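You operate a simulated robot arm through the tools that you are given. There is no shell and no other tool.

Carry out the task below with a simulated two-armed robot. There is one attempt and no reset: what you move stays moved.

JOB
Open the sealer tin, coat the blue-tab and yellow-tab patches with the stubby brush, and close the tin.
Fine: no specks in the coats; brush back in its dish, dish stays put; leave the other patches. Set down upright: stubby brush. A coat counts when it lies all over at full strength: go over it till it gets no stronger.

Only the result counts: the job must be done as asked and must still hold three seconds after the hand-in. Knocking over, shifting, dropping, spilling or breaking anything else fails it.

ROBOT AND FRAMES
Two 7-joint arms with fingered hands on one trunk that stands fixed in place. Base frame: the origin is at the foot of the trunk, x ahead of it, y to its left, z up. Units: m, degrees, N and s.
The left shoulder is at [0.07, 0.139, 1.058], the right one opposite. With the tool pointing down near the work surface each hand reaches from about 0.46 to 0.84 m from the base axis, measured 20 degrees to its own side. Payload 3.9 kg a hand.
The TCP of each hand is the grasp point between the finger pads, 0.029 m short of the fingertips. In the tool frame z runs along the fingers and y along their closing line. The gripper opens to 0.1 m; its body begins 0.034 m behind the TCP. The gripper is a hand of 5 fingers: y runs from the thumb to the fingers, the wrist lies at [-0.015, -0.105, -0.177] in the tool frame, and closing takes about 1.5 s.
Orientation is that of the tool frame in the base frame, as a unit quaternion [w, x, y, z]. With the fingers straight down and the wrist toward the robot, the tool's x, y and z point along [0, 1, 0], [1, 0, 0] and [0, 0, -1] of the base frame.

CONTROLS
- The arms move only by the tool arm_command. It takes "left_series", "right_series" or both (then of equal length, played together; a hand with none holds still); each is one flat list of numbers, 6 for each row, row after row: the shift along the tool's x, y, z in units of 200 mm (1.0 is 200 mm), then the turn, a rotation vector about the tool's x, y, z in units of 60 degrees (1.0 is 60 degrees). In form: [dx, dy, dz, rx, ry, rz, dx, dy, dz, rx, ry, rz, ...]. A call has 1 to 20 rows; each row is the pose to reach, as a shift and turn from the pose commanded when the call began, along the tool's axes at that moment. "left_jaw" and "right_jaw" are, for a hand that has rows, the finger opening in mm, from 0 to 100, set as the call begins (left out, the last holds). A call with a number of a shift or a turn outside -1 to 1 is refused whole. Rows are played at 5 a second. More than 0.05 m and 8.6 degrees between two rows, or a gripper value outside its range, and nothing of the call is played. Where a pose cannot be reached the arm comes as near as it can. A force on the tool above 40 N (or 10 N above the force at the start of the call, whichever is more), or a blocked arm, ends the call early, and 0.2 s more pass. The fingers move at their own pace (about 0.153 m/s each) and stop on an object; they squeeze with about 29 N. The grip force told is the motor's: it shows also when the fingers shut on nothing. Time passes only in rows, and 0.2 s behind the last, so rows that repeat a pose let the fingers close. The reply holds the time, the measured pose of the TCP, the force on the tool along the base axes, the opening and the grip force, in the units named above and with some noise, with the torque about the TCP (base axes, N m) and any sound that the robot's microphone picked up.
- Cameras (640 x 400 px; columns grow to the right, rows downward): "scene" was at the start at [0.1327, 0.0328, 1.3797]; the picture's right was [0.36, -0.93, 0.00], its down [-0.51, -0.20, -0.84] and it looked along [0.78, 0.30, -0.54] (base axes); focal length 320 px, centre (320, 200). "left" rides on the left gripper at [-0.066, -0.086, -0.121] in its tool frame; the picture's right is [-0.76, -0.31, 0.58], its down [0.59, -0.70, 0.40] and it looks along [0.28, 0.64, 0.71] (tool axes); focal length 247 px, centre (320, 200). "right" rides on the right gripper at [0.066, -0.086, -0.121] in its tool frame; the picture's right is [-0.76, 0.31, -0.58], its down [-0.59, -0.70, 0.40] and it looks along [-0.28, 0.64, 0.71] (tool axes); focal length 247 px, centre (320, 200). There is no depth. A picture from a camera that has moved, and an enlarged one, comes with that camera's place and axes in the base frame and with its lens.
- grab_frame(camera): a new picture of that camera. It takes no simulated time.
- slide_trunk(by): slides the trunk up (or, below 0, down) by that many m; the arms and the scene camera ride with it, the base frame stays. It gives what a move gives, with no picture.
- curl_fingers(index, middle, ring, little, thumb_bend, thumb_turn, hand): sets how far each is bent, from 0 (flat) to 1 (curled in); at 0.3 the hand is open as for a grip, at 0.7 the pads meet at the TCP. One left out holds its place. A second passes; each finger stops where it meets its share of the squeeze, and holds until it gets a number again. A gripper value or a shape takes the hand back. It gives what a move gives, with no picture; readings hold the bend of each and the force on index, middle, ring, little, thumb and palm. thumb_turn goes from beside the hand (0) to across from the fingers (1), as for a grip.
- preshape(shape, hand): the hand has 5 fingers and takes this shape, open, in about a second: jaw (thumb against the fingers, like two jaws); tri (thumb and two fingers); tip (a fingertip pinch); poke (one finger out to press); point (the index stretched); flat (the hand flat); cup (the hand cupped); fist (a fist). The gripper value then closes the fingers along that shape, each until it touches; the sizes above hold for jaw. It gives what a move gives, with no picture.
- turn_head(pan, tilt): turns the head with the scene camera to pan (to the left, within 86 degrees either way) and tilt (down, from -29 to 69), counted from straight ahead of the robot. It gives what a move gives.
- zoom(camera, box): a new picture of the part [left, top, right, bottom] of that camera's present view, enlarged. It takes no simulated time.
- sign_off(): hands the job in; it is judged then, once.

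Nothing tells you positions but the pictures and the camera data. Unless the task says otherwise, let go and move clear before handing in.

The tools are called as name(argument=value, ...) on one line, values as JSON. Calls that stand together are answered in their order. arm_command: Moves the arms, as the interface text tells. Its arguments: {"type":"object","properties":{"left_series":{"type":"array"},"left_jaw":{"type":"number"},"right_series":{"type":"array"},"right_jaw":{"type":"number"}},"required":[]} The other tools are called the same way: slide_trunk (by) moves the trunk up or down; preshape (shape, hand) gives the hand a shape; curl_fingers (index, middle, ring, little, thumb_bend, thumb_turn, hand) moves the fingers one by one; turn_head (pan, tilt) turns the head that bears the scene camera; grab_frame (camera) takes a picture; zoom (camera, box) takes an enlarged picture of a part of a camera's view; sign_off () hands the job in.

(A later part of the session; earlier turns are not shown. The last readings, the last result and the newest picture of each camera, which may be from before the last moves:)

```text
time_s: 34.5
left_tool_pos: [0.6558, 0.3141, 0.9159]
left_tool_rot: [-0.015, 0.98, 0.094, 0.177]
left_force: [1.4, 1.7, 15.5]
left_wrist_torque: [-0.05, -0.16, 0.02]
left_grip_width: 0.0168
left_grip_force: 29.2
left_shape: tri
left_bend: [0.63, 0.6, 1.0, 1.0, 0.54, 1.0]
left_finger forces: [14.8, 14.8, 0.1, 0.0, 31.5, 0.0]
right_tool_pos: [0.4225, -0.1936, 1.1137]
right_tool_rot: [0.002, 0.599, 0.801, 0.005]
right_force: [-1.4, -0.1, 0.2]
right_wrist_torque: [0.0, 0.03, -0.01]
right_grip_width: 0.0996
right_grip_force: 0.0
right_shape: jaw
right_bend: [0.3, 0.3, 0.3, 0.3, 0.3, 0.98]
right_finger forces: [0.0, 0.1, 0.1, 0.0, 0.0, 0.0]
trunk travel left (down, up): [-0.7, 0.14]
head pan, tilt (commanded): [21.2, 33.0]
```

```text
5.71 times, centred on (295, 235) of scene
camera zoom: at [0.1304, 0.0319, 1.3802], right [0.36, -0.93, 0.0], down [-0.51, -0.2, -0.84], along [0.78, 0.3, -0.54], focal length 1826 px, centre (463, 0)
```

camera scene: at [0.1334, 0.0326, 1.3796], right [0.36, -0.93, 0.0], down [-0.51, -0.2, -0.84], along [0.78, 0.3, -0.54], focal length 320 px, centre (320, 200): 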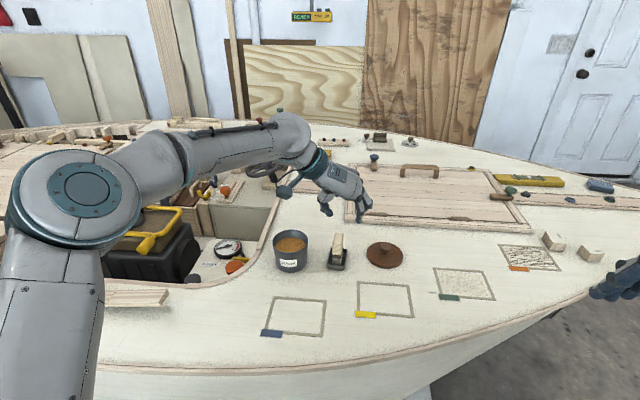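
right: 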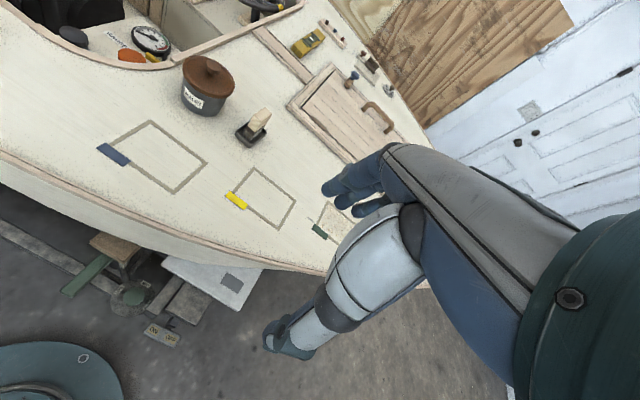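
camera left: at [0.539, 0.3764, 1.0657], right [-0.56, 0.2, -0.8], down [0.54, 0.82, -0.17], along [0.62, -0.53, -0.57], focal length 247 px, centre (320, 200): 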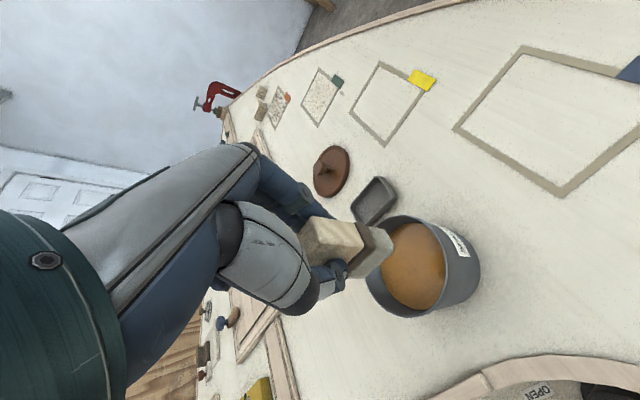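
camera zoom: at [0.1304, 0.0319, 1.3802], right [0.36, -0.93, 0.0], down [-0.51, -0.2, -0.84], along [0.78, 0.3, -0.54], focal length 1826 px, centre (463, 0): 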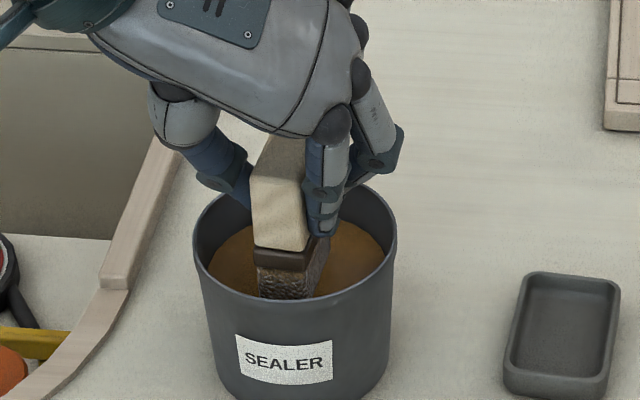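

There is 15 N upward, so the brush is bearing on the sealer surface, and the bristles have darkened. I'll lift out and check the brush and its attitude in the grip.

arm_command(left_series=[0.012, 0, -0.033, 0, 0, 0, 0.043, 0, -0.118, 0, 0, 0, 0.077, 0, -0.212, 0, 0, 0, 0.12, 0, -0.33, 0, 0, 0])

zoom(camera="left", box=[290, 180, 460, 330])

zoom(camera="scene", box=[260, 190, 330, 260])

```text
time_s: 35.5
left_tool_pos: [0.6556, 0.3129, 0.9816]
left_tool_rot: [-0.016, 0.98, 0.094, 0.173]
left_force: [-0.2, -0.2, -0.4]
left_wrist_torque: [-0.02, -0.02, 0.0]
left_grip_width: 0.0167
left_grip_force: 29.1
left_shape: tri
left_bend: [0.63, 0.6, 1.0, 1.0, 0.54, 1.0]
left_finger forces: [14.4, 14.3, 0.0, 0.0, 28.7, 0.0]
right_tool_pos: [0.4255, -0.1933, 1.1137]
right_tool_rot: [0.002, 0.599, 0.801, 0.004]
right_force: [-1.0, -0.6, -0.3]
right_wrist_torque: [0.01, -0.03, -0.01]
right_grip_width: 0.0999
right_grip_force: 0.1
right_shape: jaw
right_bend: [0.3, 0.3, 0.3, 0.3, 0.3, 0.98]
right_finger forces: [0.0, 0.1, 0.0, 0.1, 0.1, 0.1]
trunk travel left (down, up): [-0.7, 0.14]
head pan, tilt (commanded): [21.2, 33.0]
```

```text
2.67 times, centred on (375, 255) of left
camera zoom: at [0.5381, 0.38, 1.0736], right [-0.56, 0.2, -0.8], down [0.54, 0.82, -0.17], along [0.62, -0.53, -0.57], focal length 659 px, centre (173, 53)
```

zoom: 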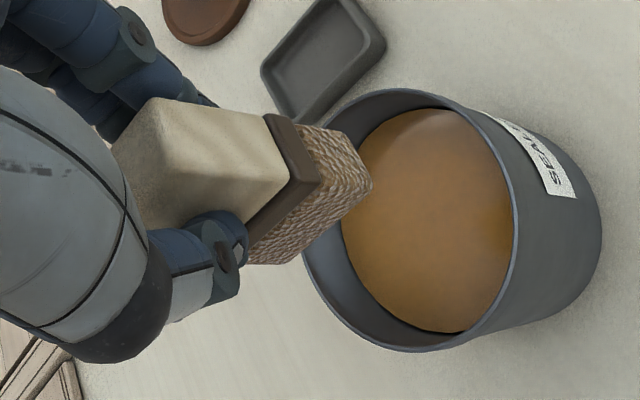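

```text
5.71 times, centred on (295, 225) of scene
camera zoom: at [0.1325, 0.0325, 1.3797], right [0.36, -0.93, 0.0], down [-0.51, -0.2, -0.84], along [0.78, 0.3, -0.54], focal length 1826 px, centre (463, 57)
```

zoom: 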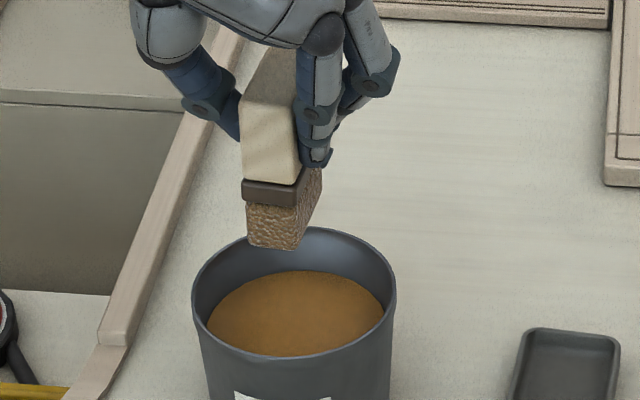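

The bristles are loaded and brown. Before painting I'll zoom the scene camera on both patches to fix their inner corners accurately.

zoom(camera="scene", box=[255, 280, 345, 350])

zoom(camera="scene", box=[340, 265, 430, 335])

grab_frame(camera="left")

```text
5.71 times, centred on (300, 315) of scene
camera zoom: at [0.1325, 0.0325, 1.3797], right [0.36, -0.93, 0.0], down [-0.51, -0.2, -0.84], along [0.78, 0.3, -0.54], focal length 1826 px, centre (434, -457)
```

zoom: 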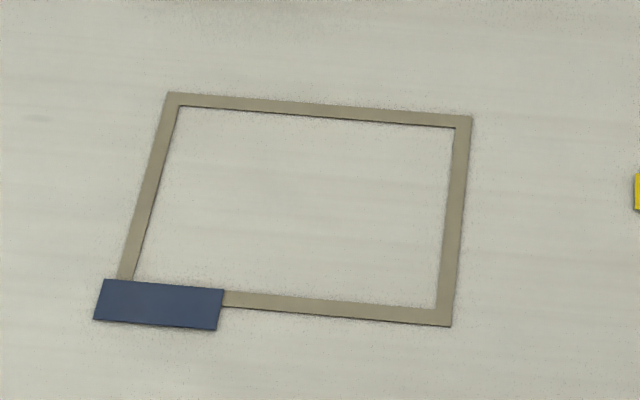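

```text
5.71 times, centred on (385, 300) of scene
camera zoom: at [0.1325, 0.0325, 1.3797], right [0.36, -0.93, 0.0], down [-0.51, -0.2, -0.84], along [0.78, 0.3, -0.54], focal length 1826 px, centre (-51, -371)
```

zoom: 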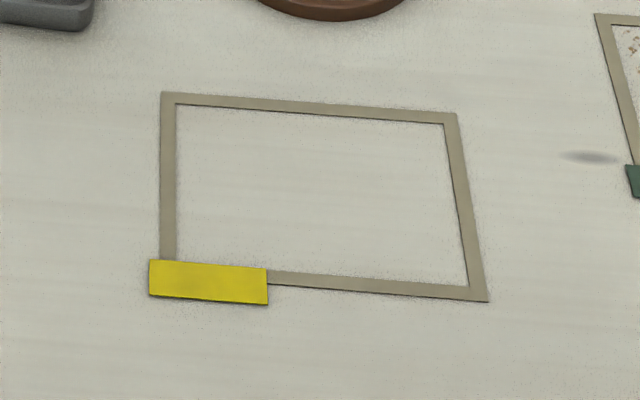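

```text
taken
camera left: at [0.5381, 0.38, 1.0736], right [-0.56, 0.2, -0.8], down [0.54, 0.82, -0.17], along [0.62, -0.53, -0.57], focal length 247 px, centre (320, 200)
```

left: 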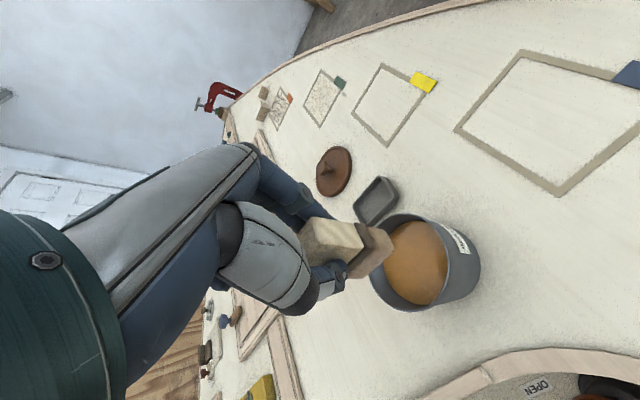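

Both patches measure about 110 × 80 mm inside the tape and are turned about 15.5°. Blue is centred near (0.524, 0.238) and yellow near (0.637, 0.072). I'll carry the loaded brush above the blue patch, turning it 4.7° to line up with the tape.

arm_command(left_series=[-0.141, 0.053, -0.051, 0.0053, 0, -0.0146, -0.283, 0.106, -0.103, 0.0106, 0, -0.0292, -0.441, 0.159, -0.107, 0.016, 0, -0.0439, -0.6, 0.212, -0.112, 0.0213, 0, -0.0585, -0.758, 0.265, -0.116, 0.0266, 0, -0.0731])

grab_frame(camera="scene")

grab_frame(camera="left")

```text
time_s: 36.7
left_tool_pos: [0.5184, 0.2322, 0.9511]
left_tool_rot: [-0.023, 0.976, 0.133, 0.172]
left_force: [-0.8, 0.2, -0.9]
left_wrist_torque: [0.01, -0.02, -0.02]
left_grip_width: 0.0165
left_grip_force: 29.6
left_shape: tri
left_bend: [0.63, 0.6, 1.0, 1.0, 0.54, 1.0]
left_finger forces: [14.3, 14.2, 0.0, 0.0, 28.4, 0.0]
right_tool_pos: [0.4246, -0.1928, 1.1133]
right_tool_rot: [0.002, 0.598, 0.802, 0.004]
right_force: [0.2, -0.4, 0.1]
right_wrist_torque: [0.0, -0.03, 0.0]
right_grip_width: 0.0998
right_grip_force: 0.1
right_shape: jaw
right_bend: [0.3, 0.3, 0.3, 0.3, 0.3, 0.98]
right_finger forces: [0.0, 0.0, 0.0, 0.0, 0.0, 0.0]
trunk travel left (down, up): [-0.7, 0.14]
head pan, tilt (commanded): [21.2, 33.0]
```

```text
taken
camera scene: at [0.1321, 0.0325, 1.3798], right [0.36, -0.93, 0.0], down [-0.51, -0.2, -0.84], along [0.78, 0.3, -0.54], focal length 320 px, centre (320, 200)
```

scene: 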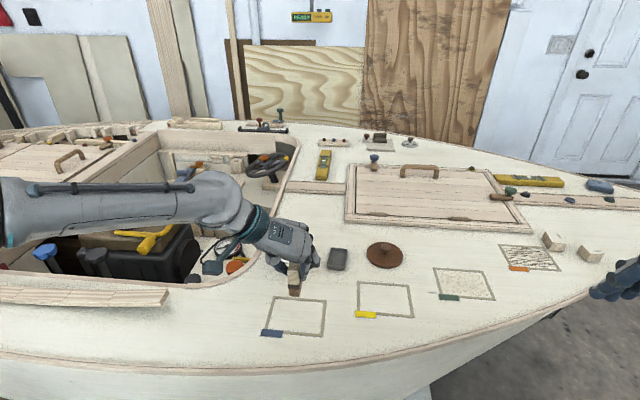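

```text
taken
camera left: at [0.3946, 0.2888, 1.0441], right [-0.58, 0.16, -0.8], down [0.47, 0.86, -0.17], along [0.66, -0.48, -0.57], focal length 247 px, centre (320, 200)
```

left: 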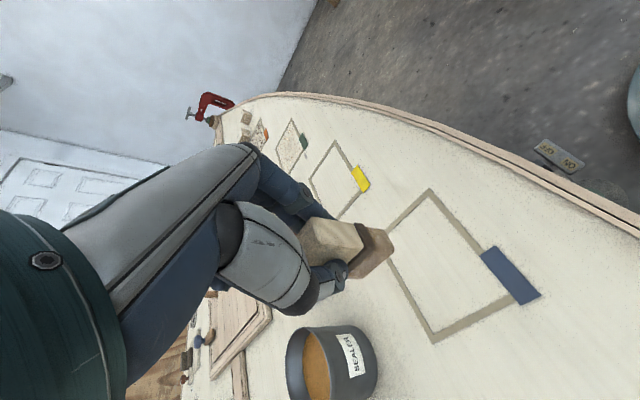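

The brush is above the blue patch. I'll zoom to calibrate the brush's bottom against the patch.

zoom(camera="scene", box=[255, 250, 345, 350])

zoom(camera="left", box=[290, 180, 550, 350])

```text
4.00 times, centred on (300, 300) of scene
camera zoom: at [0.1321, 0.0325, 1.3798], right [0.36, -0.93, 0.0], down [-0.51, -0.2, -0.84], along [0.78, 0.3, -0.54], focal length 1278 px, centre (400, -200)
```

zoom: 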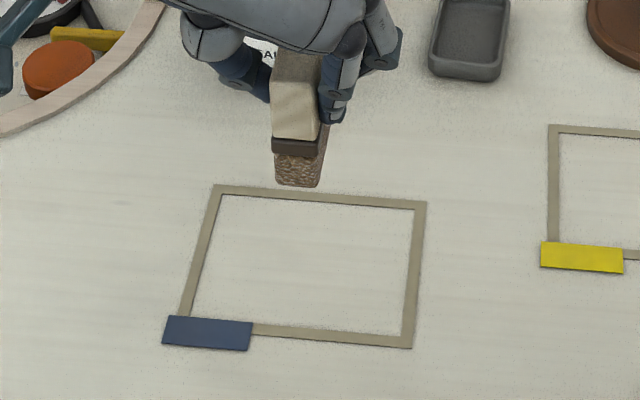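

```text
2.35 times, centred on (420, 265) of left
camera zoom: at [0.3946, 0.2888, 1.0441], right [-0.58, 0.16, -0.8], down [0.47, 0.86, -0.17], along [0.66, -0.48, -0.57], focal length 581 px, centre (85, 47)
```

zoom: 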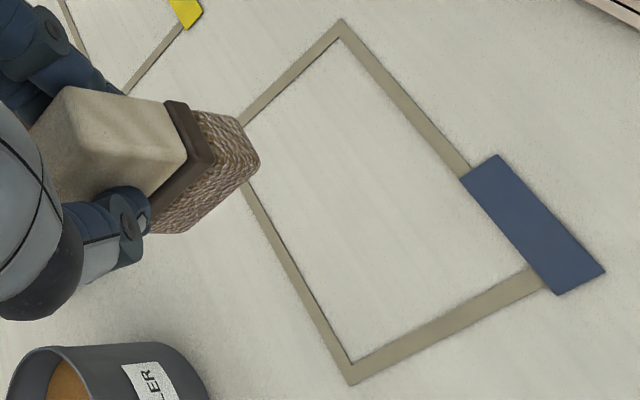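

Scene and hand cameras agree to within 2 mm, and the brush centre is only about 2.5 mm off the patch centre. I'll move to the far-left start of the first stroke and lower to just above the deck.

arm_command(left_series=[0.0565, -0.12, 0.0206, 0, 0, 0, 0.113, -0.24, 0.041, 0, 0, 0, 0.0447, -0.24, 0.229, 0, 0, 0, -0.002, -0.24, 0.358, 0, 0, 0, -0.02, -0.24, 0.408, 0, 0, 0, -0.02, -0.24, 0.408, 0, 0, 0])

zoom(camera="scene", box=[255, 270, 345, 350])

zoom(camera="left", box=[290, 150, 550, 350])

```text
time_s: 38.1
left_tool_pos: [0.5294, 0.2857, 0.8721]
left_tool_rot: [-0.024, 0.976, 0.134, 0.172]
left_force: [0.2, 0.2, -1.5]
left_wrist_torque: [-0.01, 0.01, 0.01]
left_grip_width: 0.0166
left_grip_force: 29.0
left_shape: tri
left_bend: [0.63, 0.6, 1.0, 1.0, 0.54, 1.0]
left_finger forces: [14.3, 14.2, 0.0, 0.0, 28.4, 0.0]
right_tool_pos: [0.4245, -0.1927, 1.1133]
right_tool_rot: [0.001, 0.599, 0.801, 0.003]
right_force: [-0.5, -0.2, 0.4]
right_wrist_torque: [0.04, -0.01, 0.02]
right_grip_width: 0.0998
right_grip_force: 0.0
right_shape: jaw
right_bend: [0.3, 0.3, 0.3, 0.3, 0.3, 0.98]
right_finger forces: [0.1, 0.0, 0.0, 0.0, 0.0, 0.0]
trunk travel left (down, up): [-0.7, 0.14]
head pan, tilt (commanded): [21.2, 33.0]
```

```text
5.00 times, centred on (300, 310) of scene
camera zoom: at [0.1328, 0.0329, 1.3797], right [0.36, -0.93, 0.0], down [-0.51, -0.2, -0.84], along [0.78, 0.3, -0.54], focal length 1597 px, centre (420, -350)
```

zoom: 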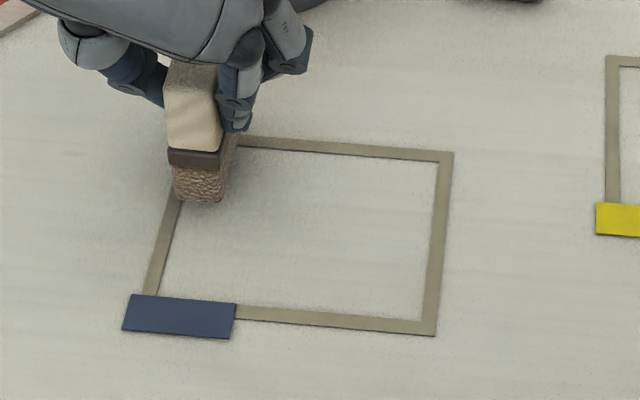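

```text
2.00 times, centred on (420, 250) of left
camera zoom: at [0.4062, 0.342, 0.9654], right [-0.58, 0.16, -0.8], down [0.48, 0.86, -0.17], along [0.66, -0.48, -0.57], focal length 494 px, centre (120, 100)
```

zoom: 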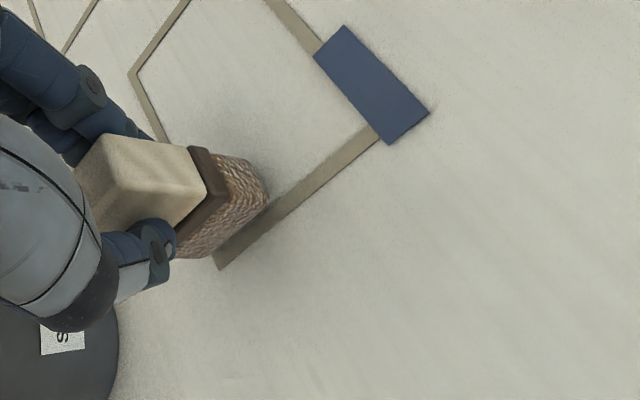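

The brush is lined up just inside the left tape. I'll nudge 3 mm left and lower in small steps, watching the force for contact.

arm_command(left_series=[-0.004, -0.015, 0.0115, 0, 0, 0, -0.0103, -0.015, 0.0282, 0, 0, 0, -0.0103, -0.015, 0.0282, 0, 0, 0])

```text
time_s: 38.9
left_tool_pos: [0.5282, 0.2894, 0.867]
left_tool_rot: [-0.023, 0.976, 0.134, 0.172]
left_force: [0.0, -0.6, -1.4]
left_wrist_torque: [-0.01, 0.03, -0.03]
left_grip_width: 0.0163
left_grip_force: 28.9
left_shape: tri
left_bend: [0.63, 0.6, 1.0, 1.0, 0.54, 1.0]
left_finger forces: [14.3, 14.0, 0.1, 0.0, 28.4, 0.0]
right_tool_pos: [0.4252, -0.1926, 1.1122]
right_tool_rot: [0.002, 0.598, 0.802, 0.004]
right_force: [-0.1, 0.9, -1.2]
right_wrist_torque: [0.01, -0.04, 0.01]
right_grip_width: 0.0996
right_grip_force: 0.1
right_shape: jaw
right_bend: [0.3, 0.3, 0.3, 0.3, 0.3, 0.98]
right_finger forces: [0.0, 0.0, 0.1, 0.1, 0.0, 0.0]
trunk travel left (down, up): [-0.7, 0.14]
head pan, tilt (commanded): [21.2, 33.0]
```

No contact yet; another 2 mm down.

arm_command(left_series=[-0.0017, 0, 0.0047, 0, 0, 0, -0.0034, 0, 0.0094, 0, 0, 0])

zoom(camera="scene", box=[265, 280, 315, 330])

zoom(camera="left", box=[330, 180, 460, 310])

```text
time_s: 39.5
left_tool_pos: [0.5273, 0.2881, 0.8661]
left_tool_rot: [-0.023, 0.975, 0.134, 0.175]
left_force: [0.8, 1.0, 7.7]
left_wrist_torque: [0.05, -0.05, 0.06]
left_grip_width: 0.0165
left_grip_force: 29.5
left_shape: tri
left_bend: [0.63, 0.6, 1.0, 1.0, 0.54, 1.0]
left_finger forces: [14.3, 14.2, 0.0, 0.1, 30.0, 0.0]
right_tool_pos: [0.4254, -0.1934, 1.1141]
right_tool_rot: [0.002, 0.598, 0.801, 0.005]
right_force: [-0.1, -0.3, -0.6]
right_wrist_torque: [0.01, 0.0, 0.02]
right_grip_width: 0.1
right_grip_force: 0.2
right_shape: jaw
right_bend: [0.3, 0.3, 0.3, 0.3, 0.3, 0.98]
right_finger forces: [0.0, 0.0, 0.0, 0.0, 0.0, 0.0]
trunk travel left (down, up): [-0.7, 0.14]
head pan, tilt (commanded): [21.2, 33.0]
```

```text
8.00 times, centred on (290, 305) of scene
camera zoom: at [0.1317, 0.0326, 1.38], right [0.36, -0.93, 0.0], down [-0.51, -0.2, -0.84], along [0.78, 0.3, -0.54], focal length 2556 px, centre (560, -640)
```

zoom: 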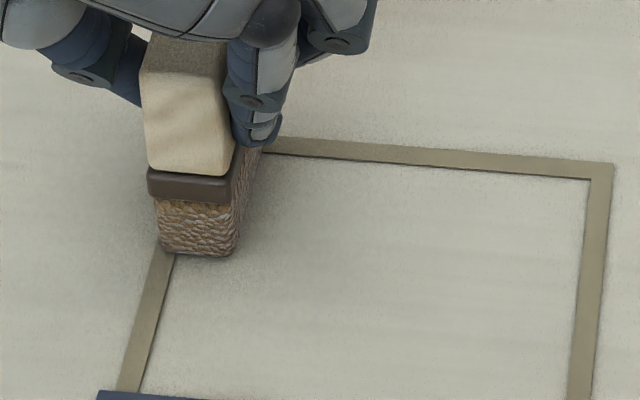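

```text
3.08 times, centred on (395, 245) of left
camera zoom: at [0.405, 0.3449, 0.9588], right [-0.58, 0.16, -0.8], down [0.47, 0.86, -0.17], along [0.67, -0.48, -0.57], focal length 760 px, centre (89, 62)
```

zoom: 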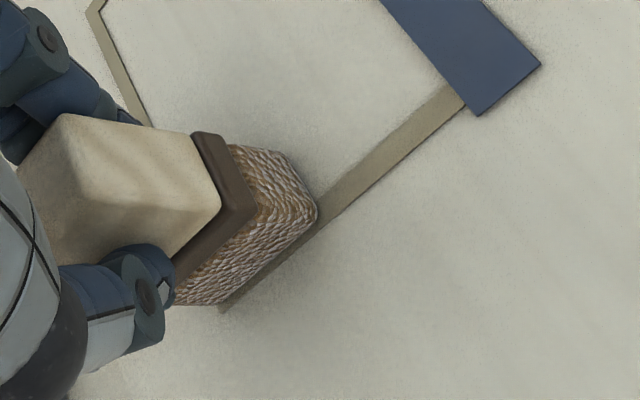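

Contact at TCP z ≈ 0.866 with about 8 N, and the brush edge sits on the tape. I'll ease off slightly and sweep right along the far strip.

arm_command(left_series=[0.001, 0.02, -0.0025, 0, 0, 0, 0.001, 0.07, -0.0025, 0, 0, 0, 0.001, 0.12, -0.0025, 0, 0, 0, 0.001, 0.17, -0.0025, 0, 0, 0, 0.001, 0.22, -0.0025, 0, 0, 0, 0.001, 0.27, -0.0025, 0, 0, 0, 0.001, 0.32, -0.0025, 0, 0, 0, 0.001, 0.37, -0.0025, 0, 0, 0, 0.001, 0.42, -0.0025, 0, 0, 0, 0.001, 0.46, -0.0025, 0, 0, 0, 0.001, 0.495, -0.0025, 0, 0, 0])

zoom(camera="scene", box=[255, 270, 345, 350])

zoom(camera="left", box=[310, 150, 570, 370])

```text
time_s: 41.9
left_tool_pos: [0.5534, 0.1939, 0.866]
left_tool_rot: [-0.023, 0.976, 0.134, 0.172]
left_force: [-0.6, 4.0, 7.2]
left_wrist_torque: [0.21, -0.07, 0.02]
left_grip_width: 0.0164
left_grip_force: 29.5
left_shape: tri
left_bend: [0.64, 0.59, 1.0, 1.0, 0.54, 1.0]
left_finger forces: [11.7, 16.5, 0.0, 0.0, 32.8, 0.0]
right_tool_pos: [0.424, -0.1928, 1.1149]
right_tool_rot: [0.002, 0.598, 0.801, 0.004]
right_force: [-0.2, 0.9, -0.2]
right_wrist_torque: [0.0, -0.01, 0.01]
right_grip_width: 0.1
right_grip_force: 0.1
right_shape: jaw
right_bend: [0.3, 0.3, 0.3, 0.3, 0.3, 0.98]
right_finger forces: [0.0, 0.0, 0.0, 0.0, 0.0, 0.1]
trunk travel left (down, up): [-0.7, 0.14]
head pan, tilt (commanded): [21.2, 33.0]
```

```text
5.00 times, centred on (300, 310) of scene
camera zoom: at [0.1314, 0.0327, 1.3798], right [0.36, -0.93, 0.0], down [-0.51, -0.2, -0.84], along [0.78, 0.3, -0.54], focal length 1597 px, centre (420, -350)
```

zoom: 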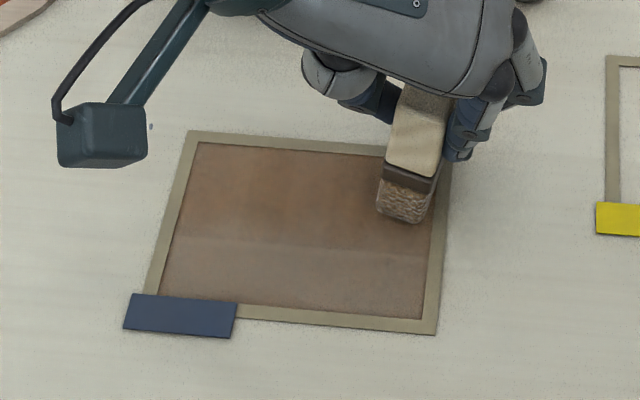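

```text
1.82 times, centred on (440, 260) of left
camera zoom: at [0.4306, 0.2495, 0.9588], right [-0.58, 0.16, -0.8], down [0.47, 0.86, -0.17], along [0.66, -0.48, -0.57], focal length 449 px, centre (102, 91)
```

zoom: 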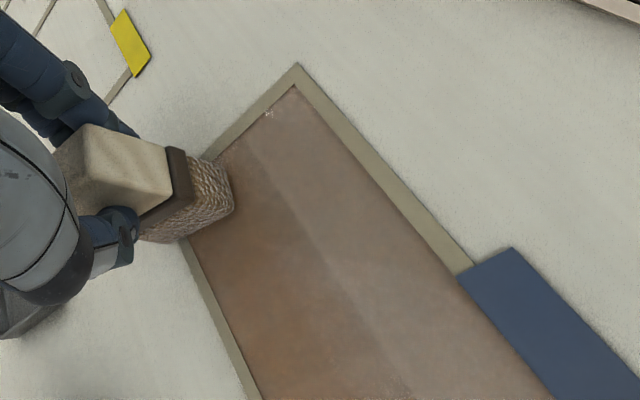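

The sealer shows across the patch, stronger where the brush actually passed. I'll shift to the near strip and sweep back left.

arm_command(left_series=[-0.0485, 0, -0.0203, 0, 0, 0, -0.0978, 0, -0.0383, 0, 0, 0, -0.1471, 0, -0.0562, 0, 0, 0, -0.1965, 0, -0.0742, 0, 0, 0, -0.1965, -0.05, -0.0742, 0, 0, 0, -0.1965, -0.1, -0.0742, 0, 0, 0, -0.1965, -0.15, -0.0742, 0, 0, 0, -0.1965, -0.2, -0.0742, 0, 0, 0, -0.1965, -0.25, -0.0742, 0, 0, 0, -0.1965, -0.3, -0.0742, 0, 0, 0, -0.1965, -0.35, -0.0742, 0, 0, 0, -0.1965, -0.4, -0.0742, 0, 0, 0, -0.1965, -0.45, -0.0742, 0, 0, 0, -0.1965, -0.485, -0.0742, 0, 0, 0])

zoom(camera="scene", box=[255, 270, 345, 350])

zoom(camera="left", box=[200, 50, 500, 300])

```text
time_s: 44.9
left_tool_pos: [0.4881, 0.2752, 0.8665]
left_tool_rot: [-0.024, 0.976, 0.134, 0.172]
left_force: [0.5, -1.6, 4.7]
left_wrist_torque: [-0.16, -0.09, -0.01]
left_grip_width: 0.0167
left_grip_force: 29.0
left_shape: tri
left_bend: [0.63, 0.59, 1.0, 1.0, 0.54, 1.0]
left_finger forces: [15.6, 14.0, 0.1, 0.1, 28.0, 0.1]
right_tool_pos: [0.4239, -0.1938, 1.1138]
right_tool_rot: [0.002, 0.598, 0.801, 0.003]
right_force: [-0.1, 0.2, -0.5]
right_wrist_torque: [0.0, -0.01, 0.02]
right_grip_width: 0.0998
right_grip_force: 0.0
right_shape: jaw
right_bend: [0.3, 0.3, 0.3, 0.3, 0.3, 0.98]
right_finger forces: [0.1, 0.1, 0.1, 0.0, 0.1, 0.0]
trunk travel left (down, up): [-0.7, 0.14]
head pan, tilt (commanded): [21.2, 33.0]
```

```text
5.00 times, centred on (300, 310) of scene
camera zoom: at [0.1323, 0.0323, 1.3798], right [0.36, -0.93, 0.0], down [-0.51, -0.2, -0.84], along [0.78, 0.3, -0.54], focal length 1597 px, centre (420, -350)
```

zoom: 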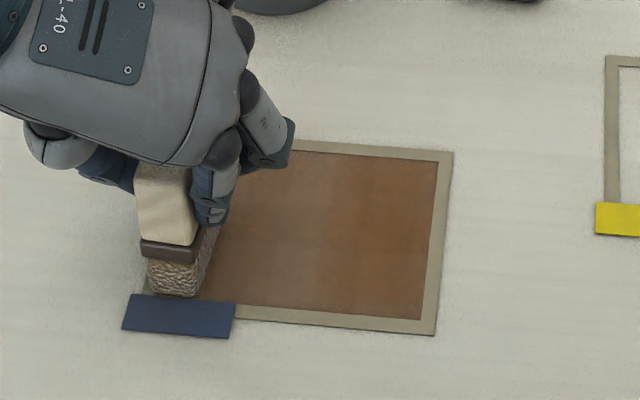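

```text
1.60 times, centred on (350, 175) of left
camera zoom: at [0.3649, 0.3314, 0.9587], right [-0.58, 0.16, -0.8], down [0.48, 0.86, -0.17], along [0.66, -0.48, -0.57], focal length 395 px, centre (272, 240)
```

zoom: 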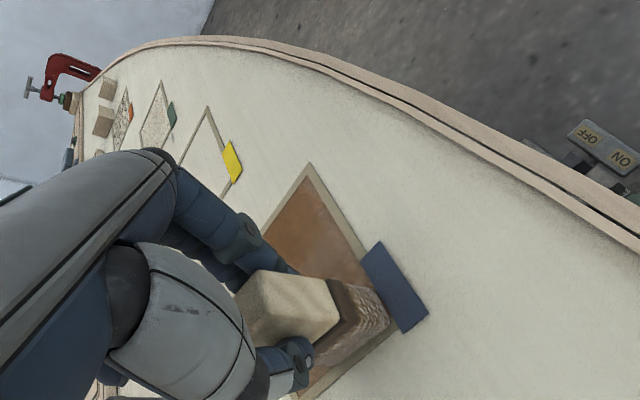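

The coat strengthens with passes. I'll lift, go back above the tin, and look at the patch unobstructed.

arm_command(left_series=[0.062, 0, -0.169, 0, 0, 0, 0.124, 0, -0.339, 0, 0, 0, 0.186, 0, -0.512, 0, 0, 0, 0.388, 0.0105, -0.4385, 0, 0, 0, 0.59, 0.021, -0.365, 0, 0, 0, 0.792, 0.0315, -0.2915, 0, 0, 0, 0.994, 0.042, -0.218, 0, 0, 0])

zoom(camera="scene", box=[255, 270, 345, 350])

zoom(camera="scene", box=[250, 190, 340, 280])

grab_frame(camera="left")

```text
time_s: 46.5
left_tool_pos: [0.6575, 0.3135, 0.973]
left_tool_rot: [-0.023, 0.976, 0.134, 0.171]
left_force: [0.5, 0.4, -1.2]
left_wrist_torque: [-0.02, 0.04, 0.0]
left_grip_width: 0.0167
left_grip_force: 29.0
left_shape: tri
left_bend: [0.63, 0.59, 1.0, 1.0, 0.54, 1.0]
left_finger forces: [14.0, 13.5, 0.0, 0.0, 27.6, 0.1]
right_tool_pos: [0.4263, -0.1927, 1.1128]
right_tool_rot: [0.001, 0.599, 0.801, 0.002]
right_force: [0.7, -0.3, 0.2]
right_wrist_torque: [0.0, 0.02, 0.01]
right_grip_width: 0.0997
right_grip_force: 0.0
right_shape: jaw
right_bend: [0.3, 0.3, 0.3, 0.3, 0.3, 0.98]
right_finger forces: [0.0, 0.0, 0.0, 0.0, 0.0, 0.0]
trunk travel left (down, up): [-0.7, 0.14]
head pan, tilt (commanded): [21.2, 33.0]
```

```text
5.00 times, centred on (300, 310) of scene
camera zoom: at [0.1354, 0.0337, 1.3794], right [0.36, -0.93, 0.0], down [-0.51, -0.2, -0.84], along [0.78, 0.3, -0.55], focal length 1597 px, centre (420, -350)
```

zoom: 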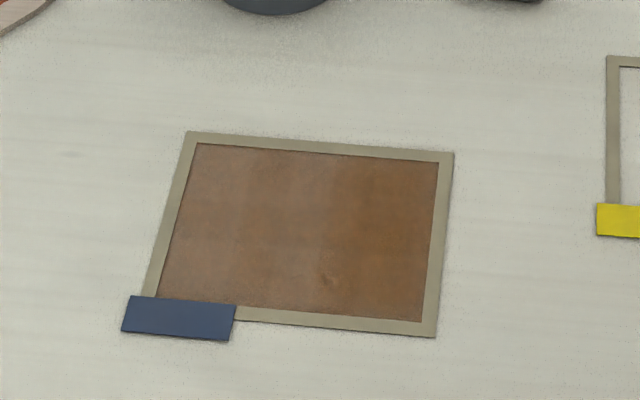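

```text
4.44 times, centred on (295, 235) of scene
camera zoom: at [0.1354, 0.0337, 1.3794], right [0.36, -0.93, 0.0], down [-0.51, -0.2, -0.84], along [0.78, 0.3, -0.55], focal length 1420 px, centre (431, 44)
```

zoom: 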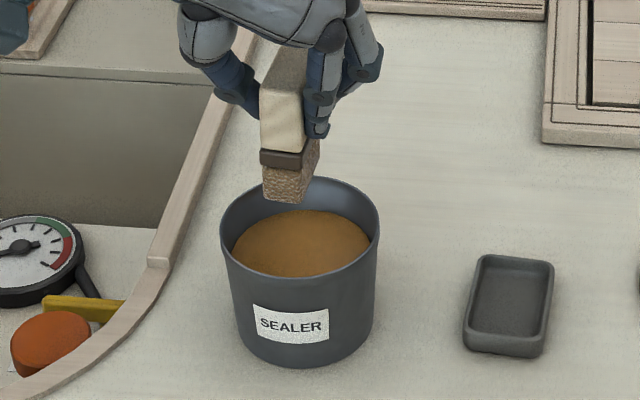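

```text
taken
camera left: at [0.5353, 0.3707, 1.0657], right [-0.58, 0.16, -0.8], down [0.47, 0.86, -0.18], along [0.66, -0.48, -0.58], focal length 247 px, centre (320, 200)
```

left: 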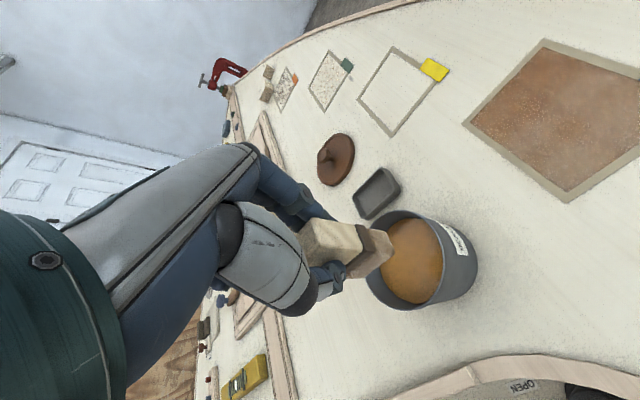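

zoom(camera="left", box=[450, 30, 640, 210])

zoom(camera="scene", box=[270, 290, 330, 340])

```text
2.22 times, centred on (545, 120) of left
camera zoom: at [0.5353, 0.3707, 1.0657], right [-0.58, 0.16, -0.8], down [0.47, 0.86, -0.18], along [0.66, -0.48, -0.58], focal length 549 px, centre (-180, 378)
```

zoom: 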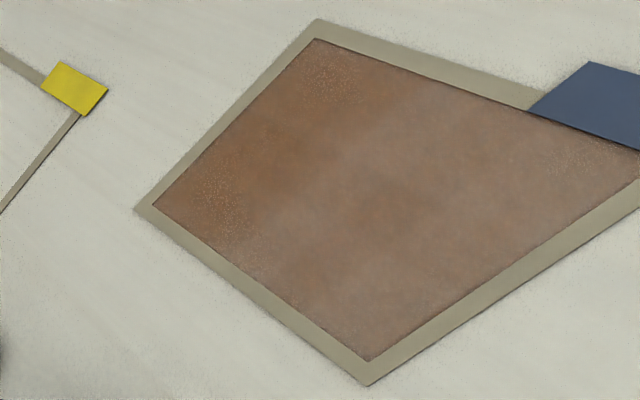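

```text
8.00 times, centred on (300, 315) of scene
camera zoom: at [0.1354, 0.0337, 1.3794], right [0.36, -0.93, 0.0], down [-0.51, -0.2, -0.84], along [0.78, 0.3, -0.55], focal length 2556 px, centre (480, -720)
```

zoom: 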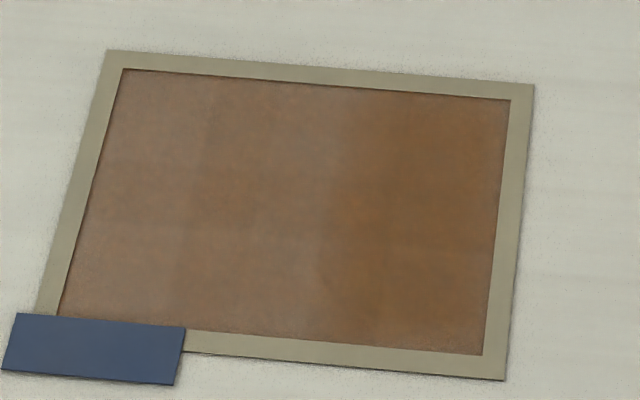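

The coat is even but still light, stronger toward the right end. I'll reload the brush with a gentle dip.

arm_command(left_series=[-0.03, 0, 0.083, 0, 0, 0, -0.06, 0, 0.165, 0, 0, 0, -0.085, 0, 0.234, 0, 0, 0, -0.104, 0, 0.2866, 0, 0, 0, -0.104, 0, 0.2866, 0, 0, 0, -0.104, 0, 0.2866, 0, 0, 0])

arm_command(left_series=[0.03, 0, -0.083, 0, 0, 0, 0.06, 0, -0.165, 0, 0, 0, 0.085, 0, -0.234, 0, 0, 0, 0.104, 0, -0.2866, 0, 0, 0])

zoom(camera="scene", box=[260, 190, 330, 260])

```text
time_s: 47.9
left_tool_pos: [0.6557, 0.3136, 0.9154]
left_tool_rot: [-0.023, 0.975, 0.134, 0.174]
left_force: [1.4, 2.1, 9.0]
left_wrist_torque: [-0.04, -0.11, 0.05]
left_grip_width: 0.0165
left_grip_force: 29.2
left_shape: tri
left_bend: [0.64, 0.59, 1.0, 1.0, 0.54, 1.0]
left_finger forces: [14.0, 14.3, 0.0, 0.0, 29.3, 0.0]
right_tool_pos: [0.4241, -0.1928, 1.114]
right_tool_rot: [0.002, 0.598, 0.801, 0.003]
right_force: [0.4, 0.2, 0.1]
right_wrist_torque: [-0.01, 0.02, 0.03]
right_grip_width: 0.0996
right_grip_force: 0.0
right_shape: jaw
right_bend: [0.3, 0.3, 0.3, 0.3, 0.3, 0.98]
right_finger forces: [0.0, 0.1, 0.0, 0.0, 0.0, 0.0]
trunk travel left (down, up): [-0.7, 0.14]
head pan, tilt (commanded): [21.2, 33.0]
```

```text
time_s: 48.9
left_tool_pos: [0.6551, 0.3135, 0.9748]
left_tool_rot: [-0.023, 0.976, 0.133, 0.172]
left_force: [-0.6, -0.1, -0.1]
left_wrist_torque: [0.01, 0.0, 0.01]
left_grip_width: 0.0169
left_grip_force: 28.6
left_shape: tri
left_bend: [0.64, 0.59, 1.0, 1.0, 0.54, 1.0]
left_finger forces: [14.0, 14.0, 0.1, 0.1, 28.0, 0.1]
right_tool_pos: [0.425, -0.1929, 1.1132]
right_tool_rot: [0.003, 0.599, 0.801, 0.004]
right_force: [0.1, -0.9, -1.3]
right_wrist_torque: [-0.04, 0.02, 0.05]
right_grip_width: 0.0998
right_grip_force: 0.0
right_shape: jaw
right_bend: [0.3, 0.3, 0.3, 0.3, 0.3, 0.98]
right_finger forces: [0.0, 0.0, 0.0, 0.0, 0.1, 0.1]
trunk travel left (down, up): [-0.7, 0.14]
head pan, tilt (commanded): [21.2, 33.0]
```

```text
5.71 times, centred on (295, 225) of scene
camera zoom: at [0.1325, 0.0327, 1.3797], right [0.36, -0.93, 0.0], down [-0.51, -0.2, -0.84], along [0.78, 0.3, -0.54], focal length 1826 px, centre (463, 57)
```

zoom: 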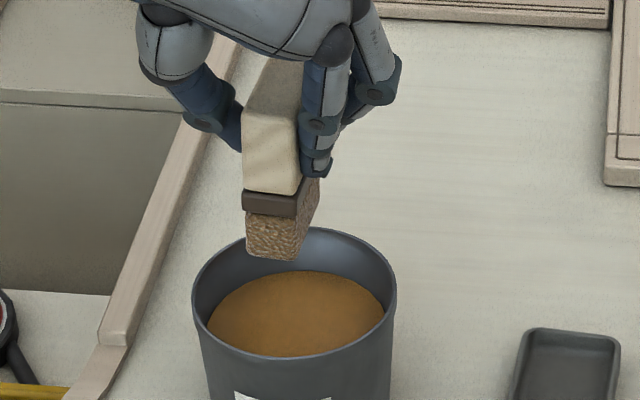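

Reloaded. I'll return to the near-left start of the blue patch for a second coat.

arm_command(left_series=[-0.2035, -0.012, -0.074, 0, 0, 0, -0.4065, -0.024, -0.148, 0, 0, 0, -0.611, -0.036, -0.222, 0, 0, 0, -0.813, -0.0475, -0.2956, 0, 0, 0, -0.89, -0.0475, -0.084, 0, 0, 0, -0.958, -0.0475, 0.104, 0, 0, 0, -0.9925, -0.0475, 0.198, 0, 0, 0, -0.9985, -0.0475, 0.2143, 0, 0, 0])

zoom(camera="scene", box=[255, 270, 345, 350])

```text
time_s: 50.7
left_tool_pos: [0.4871, 0.2769, 0.8684]
left_tool_rot: [-0.023, 0.976, 0.133, 0.173]
left_force: [-0.4, 0.1, 2.7]
left_wrist_torque: [0.02, 0.0, -0.03]
left_grip_width: 0.017
left_grip_force: 29.2
left_shape: tri
left_bend: [0.64, 0.59, 1.0, 1.0, 0.54, 1.0]
left_finger forces: [13.8, 13.9, 0.0, 0.0, 28.3, 0.0]
left hand out of reach, approached as far as the arm can: row 4
right_tool_pos: [0.425, -0.1924, 1.113]
right_tool_rot: [0.002, 0.598, 0.801, 0.004]
right_force: [-0.2, 0.9, -0.1]
right_wrist_torque: [-0.02, 0.01, 0.0]
right_grip_width: 0.0998
right_grip_force: 0.0
right_shape: jaw
right_bend: [0.3, 0.3, 0.3, 0.3, 0.3, 0.98]
right_finger forces: [0.1, 0.1, 0.0, 0.1, 0.1, 0.1]
trunk travel left (down, up): [-0.7, 0.14]
head pan, tilt (commanded): [21.2, 33.0]
```

```text
5.00 times, centred on (300, 310) of scene
camera zoom: at [0.1321, 0.0331, 1.3798], right [0.36, -0.93, 0.0], down [-0.51, -0.2, -0.84], along [0.78, 0.3, -0.54], focal length 1597 px, centre (420, -350)
```

zoom: 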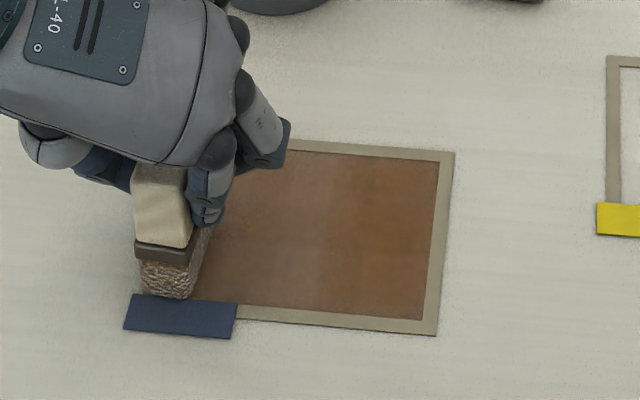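

Light contact (about 3 N). I'll sweep right along the near strip, step to the far strip and sweep back left.

arm_command(left_series=[-0.001, 0.01, 0.002, 0, 0, 0, -0.001, 0.055, 0.002, 0, 0, 0, -0.001, 0.1, 0.002, 0, 0, 0, -0.001, 0.145, 0.002, 0, 0, 0, -0.001, 0.19, 0.002, 0, 0, 0, -0.001, 0.235, 0.002, 0, 0, 0, -0.001, 0.28, 0.002, 0, 0, 0, -0.001, 0.325, 0.002, 0, 0, 0, -0.001, 0.37, 0.002, 0, 0, 0, -0.001, 0.415, 0.002, 0, 0, 0, -0.001, 0.455, 0.002, 0, 0, 0, -0.001, 0.49, 0.002, 0, 0, 0])

arm_command(left_series=[0.0493, 0, 0.0179, 0, 0, 0, 0.0987, 0, 0.0359, 0, 0, 0, 0.148, 0, 0.0538, 0, 0, 0, 0.2, 0, 0.0727, 0, 0, 0, 0.2, -0.045, 0.0727, 0, 0, 0, 0.2, -0.09, 0.0727, 0, 0, 0, 0.2, -0.135, 0.0727, 0, 0, 0, 0.2, -0.18, 0.0727, 0, 0, 0, 0.2, -0.225, 0.0727, 0, 0, 0, 0.2, -0.27, 0.0727, 0, 0, 0, 0.2, -0.315, 0.0727, 0, 0, 0, 0.2, -0.36, 0.0727, 0, 0, 0, 0.2, -0.405, 0.0727, 0, 0, 0, 0.2, -0.45, 0.0727, 0, 0, 0, 0.2, -0.49, 0.0727, 0, 0, 0])

zoom(camera="scene", box=[255, 270, 345, 350])

```text
time_s: 53.3
left_tool_pos: [0.5127, 0.1823, 0.8656]
left_tool_rot: [-0.024, 0.975, 0.134, 0.173]
left_force: [-0.7, 3.4, 8.9]
left_wrist_torque: [0.22, -0.08, 0.05]
left_grip_width: 0.0162
left_grip_force: 29.5
left_shape: tri
left_bend: [0.64, 0.59, 1.0, 1.0, 0.54, 1.0]
left_finger forces: [11.5, 16.4, 0.0, 0.0, 32.4, 0.0]
right_tool_pos: [0.4235, -0.1916, 1.1137]
right_tool_rot: [0.001, 0.599, 0.801, 0.004]
right_force: [0.1, -0.5, 0.3]
right_wrist_torque: [0.02, 0.0, -0.01]
right_grip_width: 0.1001
right_grip_force: 0.2
right_shape: jaw
right_bend: [0.3, 0.3, 0.3, 0.3, 0.3, 0.98]
right_finger forces: [0.0, 0.1, 0.0, 0.0, 0.0, 0.0]
trunk travel left (down, up): [-0.7, 0.14]
head pan, tilt (commanded): [21.2, 33.0]
```

```text
time_s: 56.5
left_tool_pos: [0.5276, 0.2873, 0.8666]
left_tool_rot: [-0.024, 0.976, 0.133, 0.171]
left_force: [-0.1, -2.0, 4.2]
left_wrist_torque: [-0.17, -0.08, -0.05]
left_grip_width: 0.0168
left_grip_force: 29.3
left_shape: tri
left_bend: [0.64, 0.59, 1.0, 1.0, 0.54, 1.0]
left_finger forces: [15.6, 14.3, 0.1, 0.0, 27.7, 0.0]
right_tool_pos: [0.4247, -0.1927, 1.1137]
right_tool_rot: [0.002, 0.598, 0.801, 0.004]
right_force: [0.6, 0.7, -0.1]
right_wrist_torque: [-0.03, -0.01, 0.02]
right_grip_width: 0.0999
right_grip_force: 0.1
right_shape: jaw
right_bend: [0.3, 0.3, 0.3, 0.3, 0.3, 0.98]
right_finger forces: [0.0, 0.1, 0.0, 0.0, 0.1, 0.0]
trunk travel left (down, up): [-0.7, 0.14]
head pan, tilt (commanded): [21.2, 33.0]
```

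```text
5.00 times, centred on (300, 310) of scene
camera zoom: at [0.1321, 0.0323, 1.3798], right [0.36, -0.93, 0.0], down [-0.51, -0.2, -0.84], along [0.78, 0.3, -0.54], focal length 1597 px, centre (420, -350)
```

zoom: 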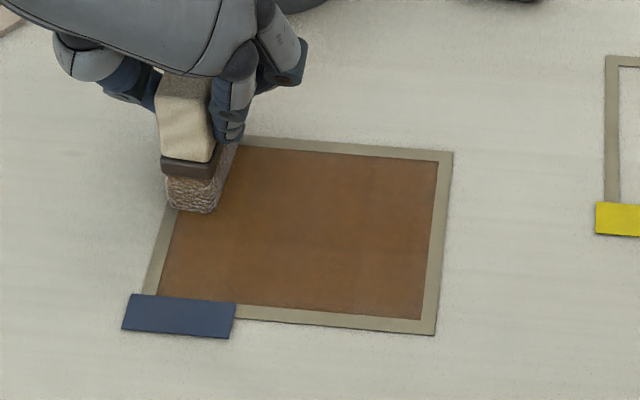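

The coat is clearly stronger and more even. I'll go back to the tin to reload and inspect.

arm_command(left_series=[0.062, 0, -0.169, 0, 0, 0, 0.124, 0, -0.339, 0, 0, 0, 0.186, 0, -0.512, 0, 0, 0, 0.39, 0.016, -0.4377, 0, 0, 0, 0.595, 0.031, -0.3634, 0, 0, 0, 0.799, 0.047, -0.289, 0, 0, 0])

zoom(camera="scene", box=[270, 290, 330, 340])

zoom(camera="left", box=[450, 30, 640, 210])

```text
time_s: 57.9
left_tool_pos: [0.6572, 0.3133, 0.9719]
left_tool_rot: [-0.023, 0.976, 0.134, 0.17]
left_force: [-0.8, -0.4, -0.3]
left_wrist_torque: [0.0, 0.05, -0.01]
left_grip_width: 0.0168
left_grip_force: 29.1
left_shape: tri
left_bend: [0.64, 0.59, 1.0, 1.0, 0.54, 1.0]
left_finger forces: [14.2, 13.8, 0.0, 0.0, 27.9, 0.0]
right_tool_pos: [0.4267, -0.1931, 1.1121]
right_tool_rot: [0.001, 0.598, 0.801, 0.002]
right_force: [0.1, -0.1, -0.5]
right_wrist_torque: [0.0, 0.02, 0.03]
right_grip_width: 0.1
right_grip_force: 0.0
right_shape: jaw
right_bend: [0.3, 0.3, 0.3, 0.3, 0.3, 0.98]
right_finger forces: [0.1, 0.0, 0.0, 0.0, 0.1, 0.1]
trunk travel left (down, up): [-0.7, 0.14]
head pan, tilt (commanded): [21.2, 33.0]
```

```text
8.00 times, centred on (300, 315) of scene
camera zoom: at [0.1351, 0.0324, 1.3794], right [0.36, -0.93, 0.0], down [-0.51, -0.2, -0.84], along [0.78, 0.3, -0.55], focal length 2556 px, centre (480, -720)
```

zoom: 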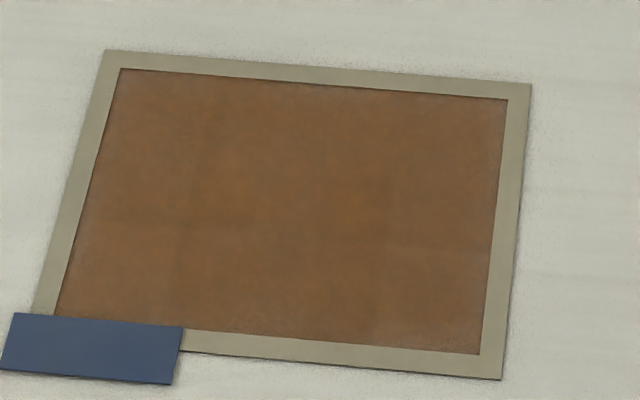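

```text
2.22 times, centred on (545, 120) of left
camera zoom: at [0.5351, 0.3695, 1.0661], right [-0.58, 0.16, -0.8], down [0.48, 0.86, -0.18], along [0.66, -0.48, -0.57], focal length 549 px, centre (-180, 378)
```

zoom: 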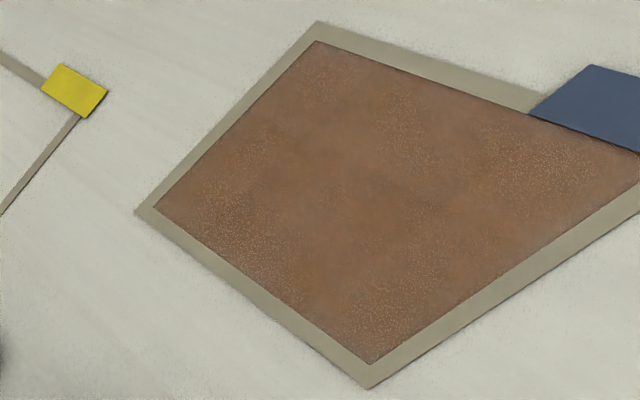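

I see fine light dots in the hand camera's view of the coat; I'll check closer whether they are real specks or just rendering.

zoom(camera="scene", box=[275, 297, 305, 320])

zoom(camera="scene", box=[300, 300, 330, 340])

zoom(camera="left", box=[470, 90, 560, 170])

zoom(camera="right", box=[0, 0, 640, 400])

```text
16.00 times, centred on (290, 308) of scene
camera zoom: at [0.1351, 0.0324, 1.3794], right [0.36, -0.93, 0.0], down [-0.51, -0.2, -0.84], along [0.78, 0.3, -0.55], focal length 5111 px, centre (800, -1536)
```

zoom: 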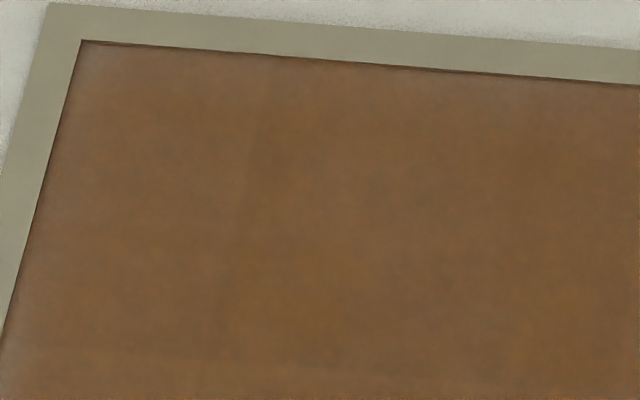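

```text
10.00 times, centred on (315, 320) of scene
camera zoom: at [0.1351, 0.0324, 1.3794], right [0.36, -0.93, 0.0], down [-0.51, -0.2, -0.84], along [0.78, 0.3, -0.55], focal length 3195 px, centre (370, -1000)
```

zoom: 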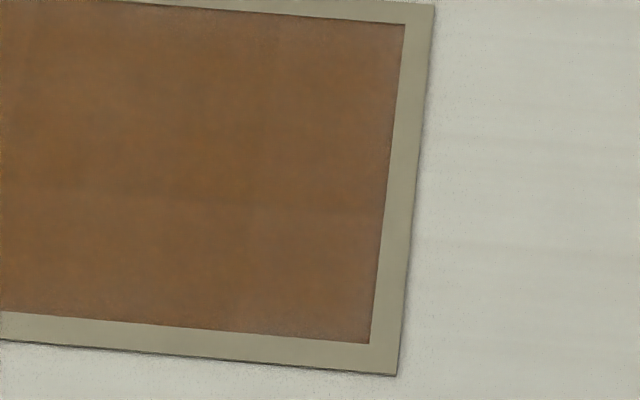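

```text
5.00 times, centred on (515, 130) of left
camera zoom: at [0.5351, 0.3695, 1.0661], right [-0.58, 0.16, -0.8], down [0.48, 0.86, -0.18], along [0.66, -0.48, -0.57], focal length 1235 px, centre (-655, 550)
```

zoom: 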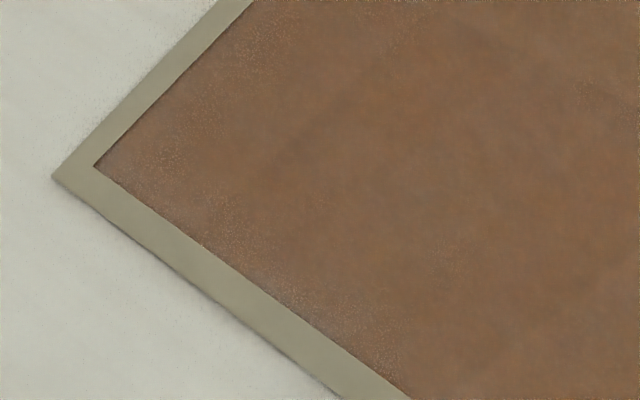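

```text
1.00 times, centred on (320, 200) of right (not enlarged: the box is as wide or as high as the picture)
camera zoom: at [0.326, -0.1551, 1.2328], right [0.51, -0.64, 0.58], down [-0.5, -0.76, -0.4], along [0.7, -0.09, -0.71], focal length 247 px, centre (320, 200)
```

zoom: 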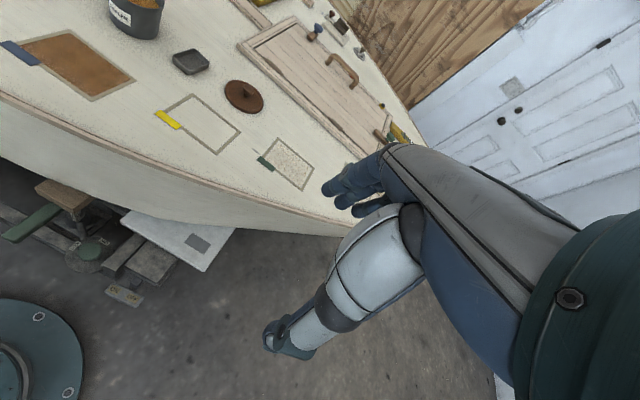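

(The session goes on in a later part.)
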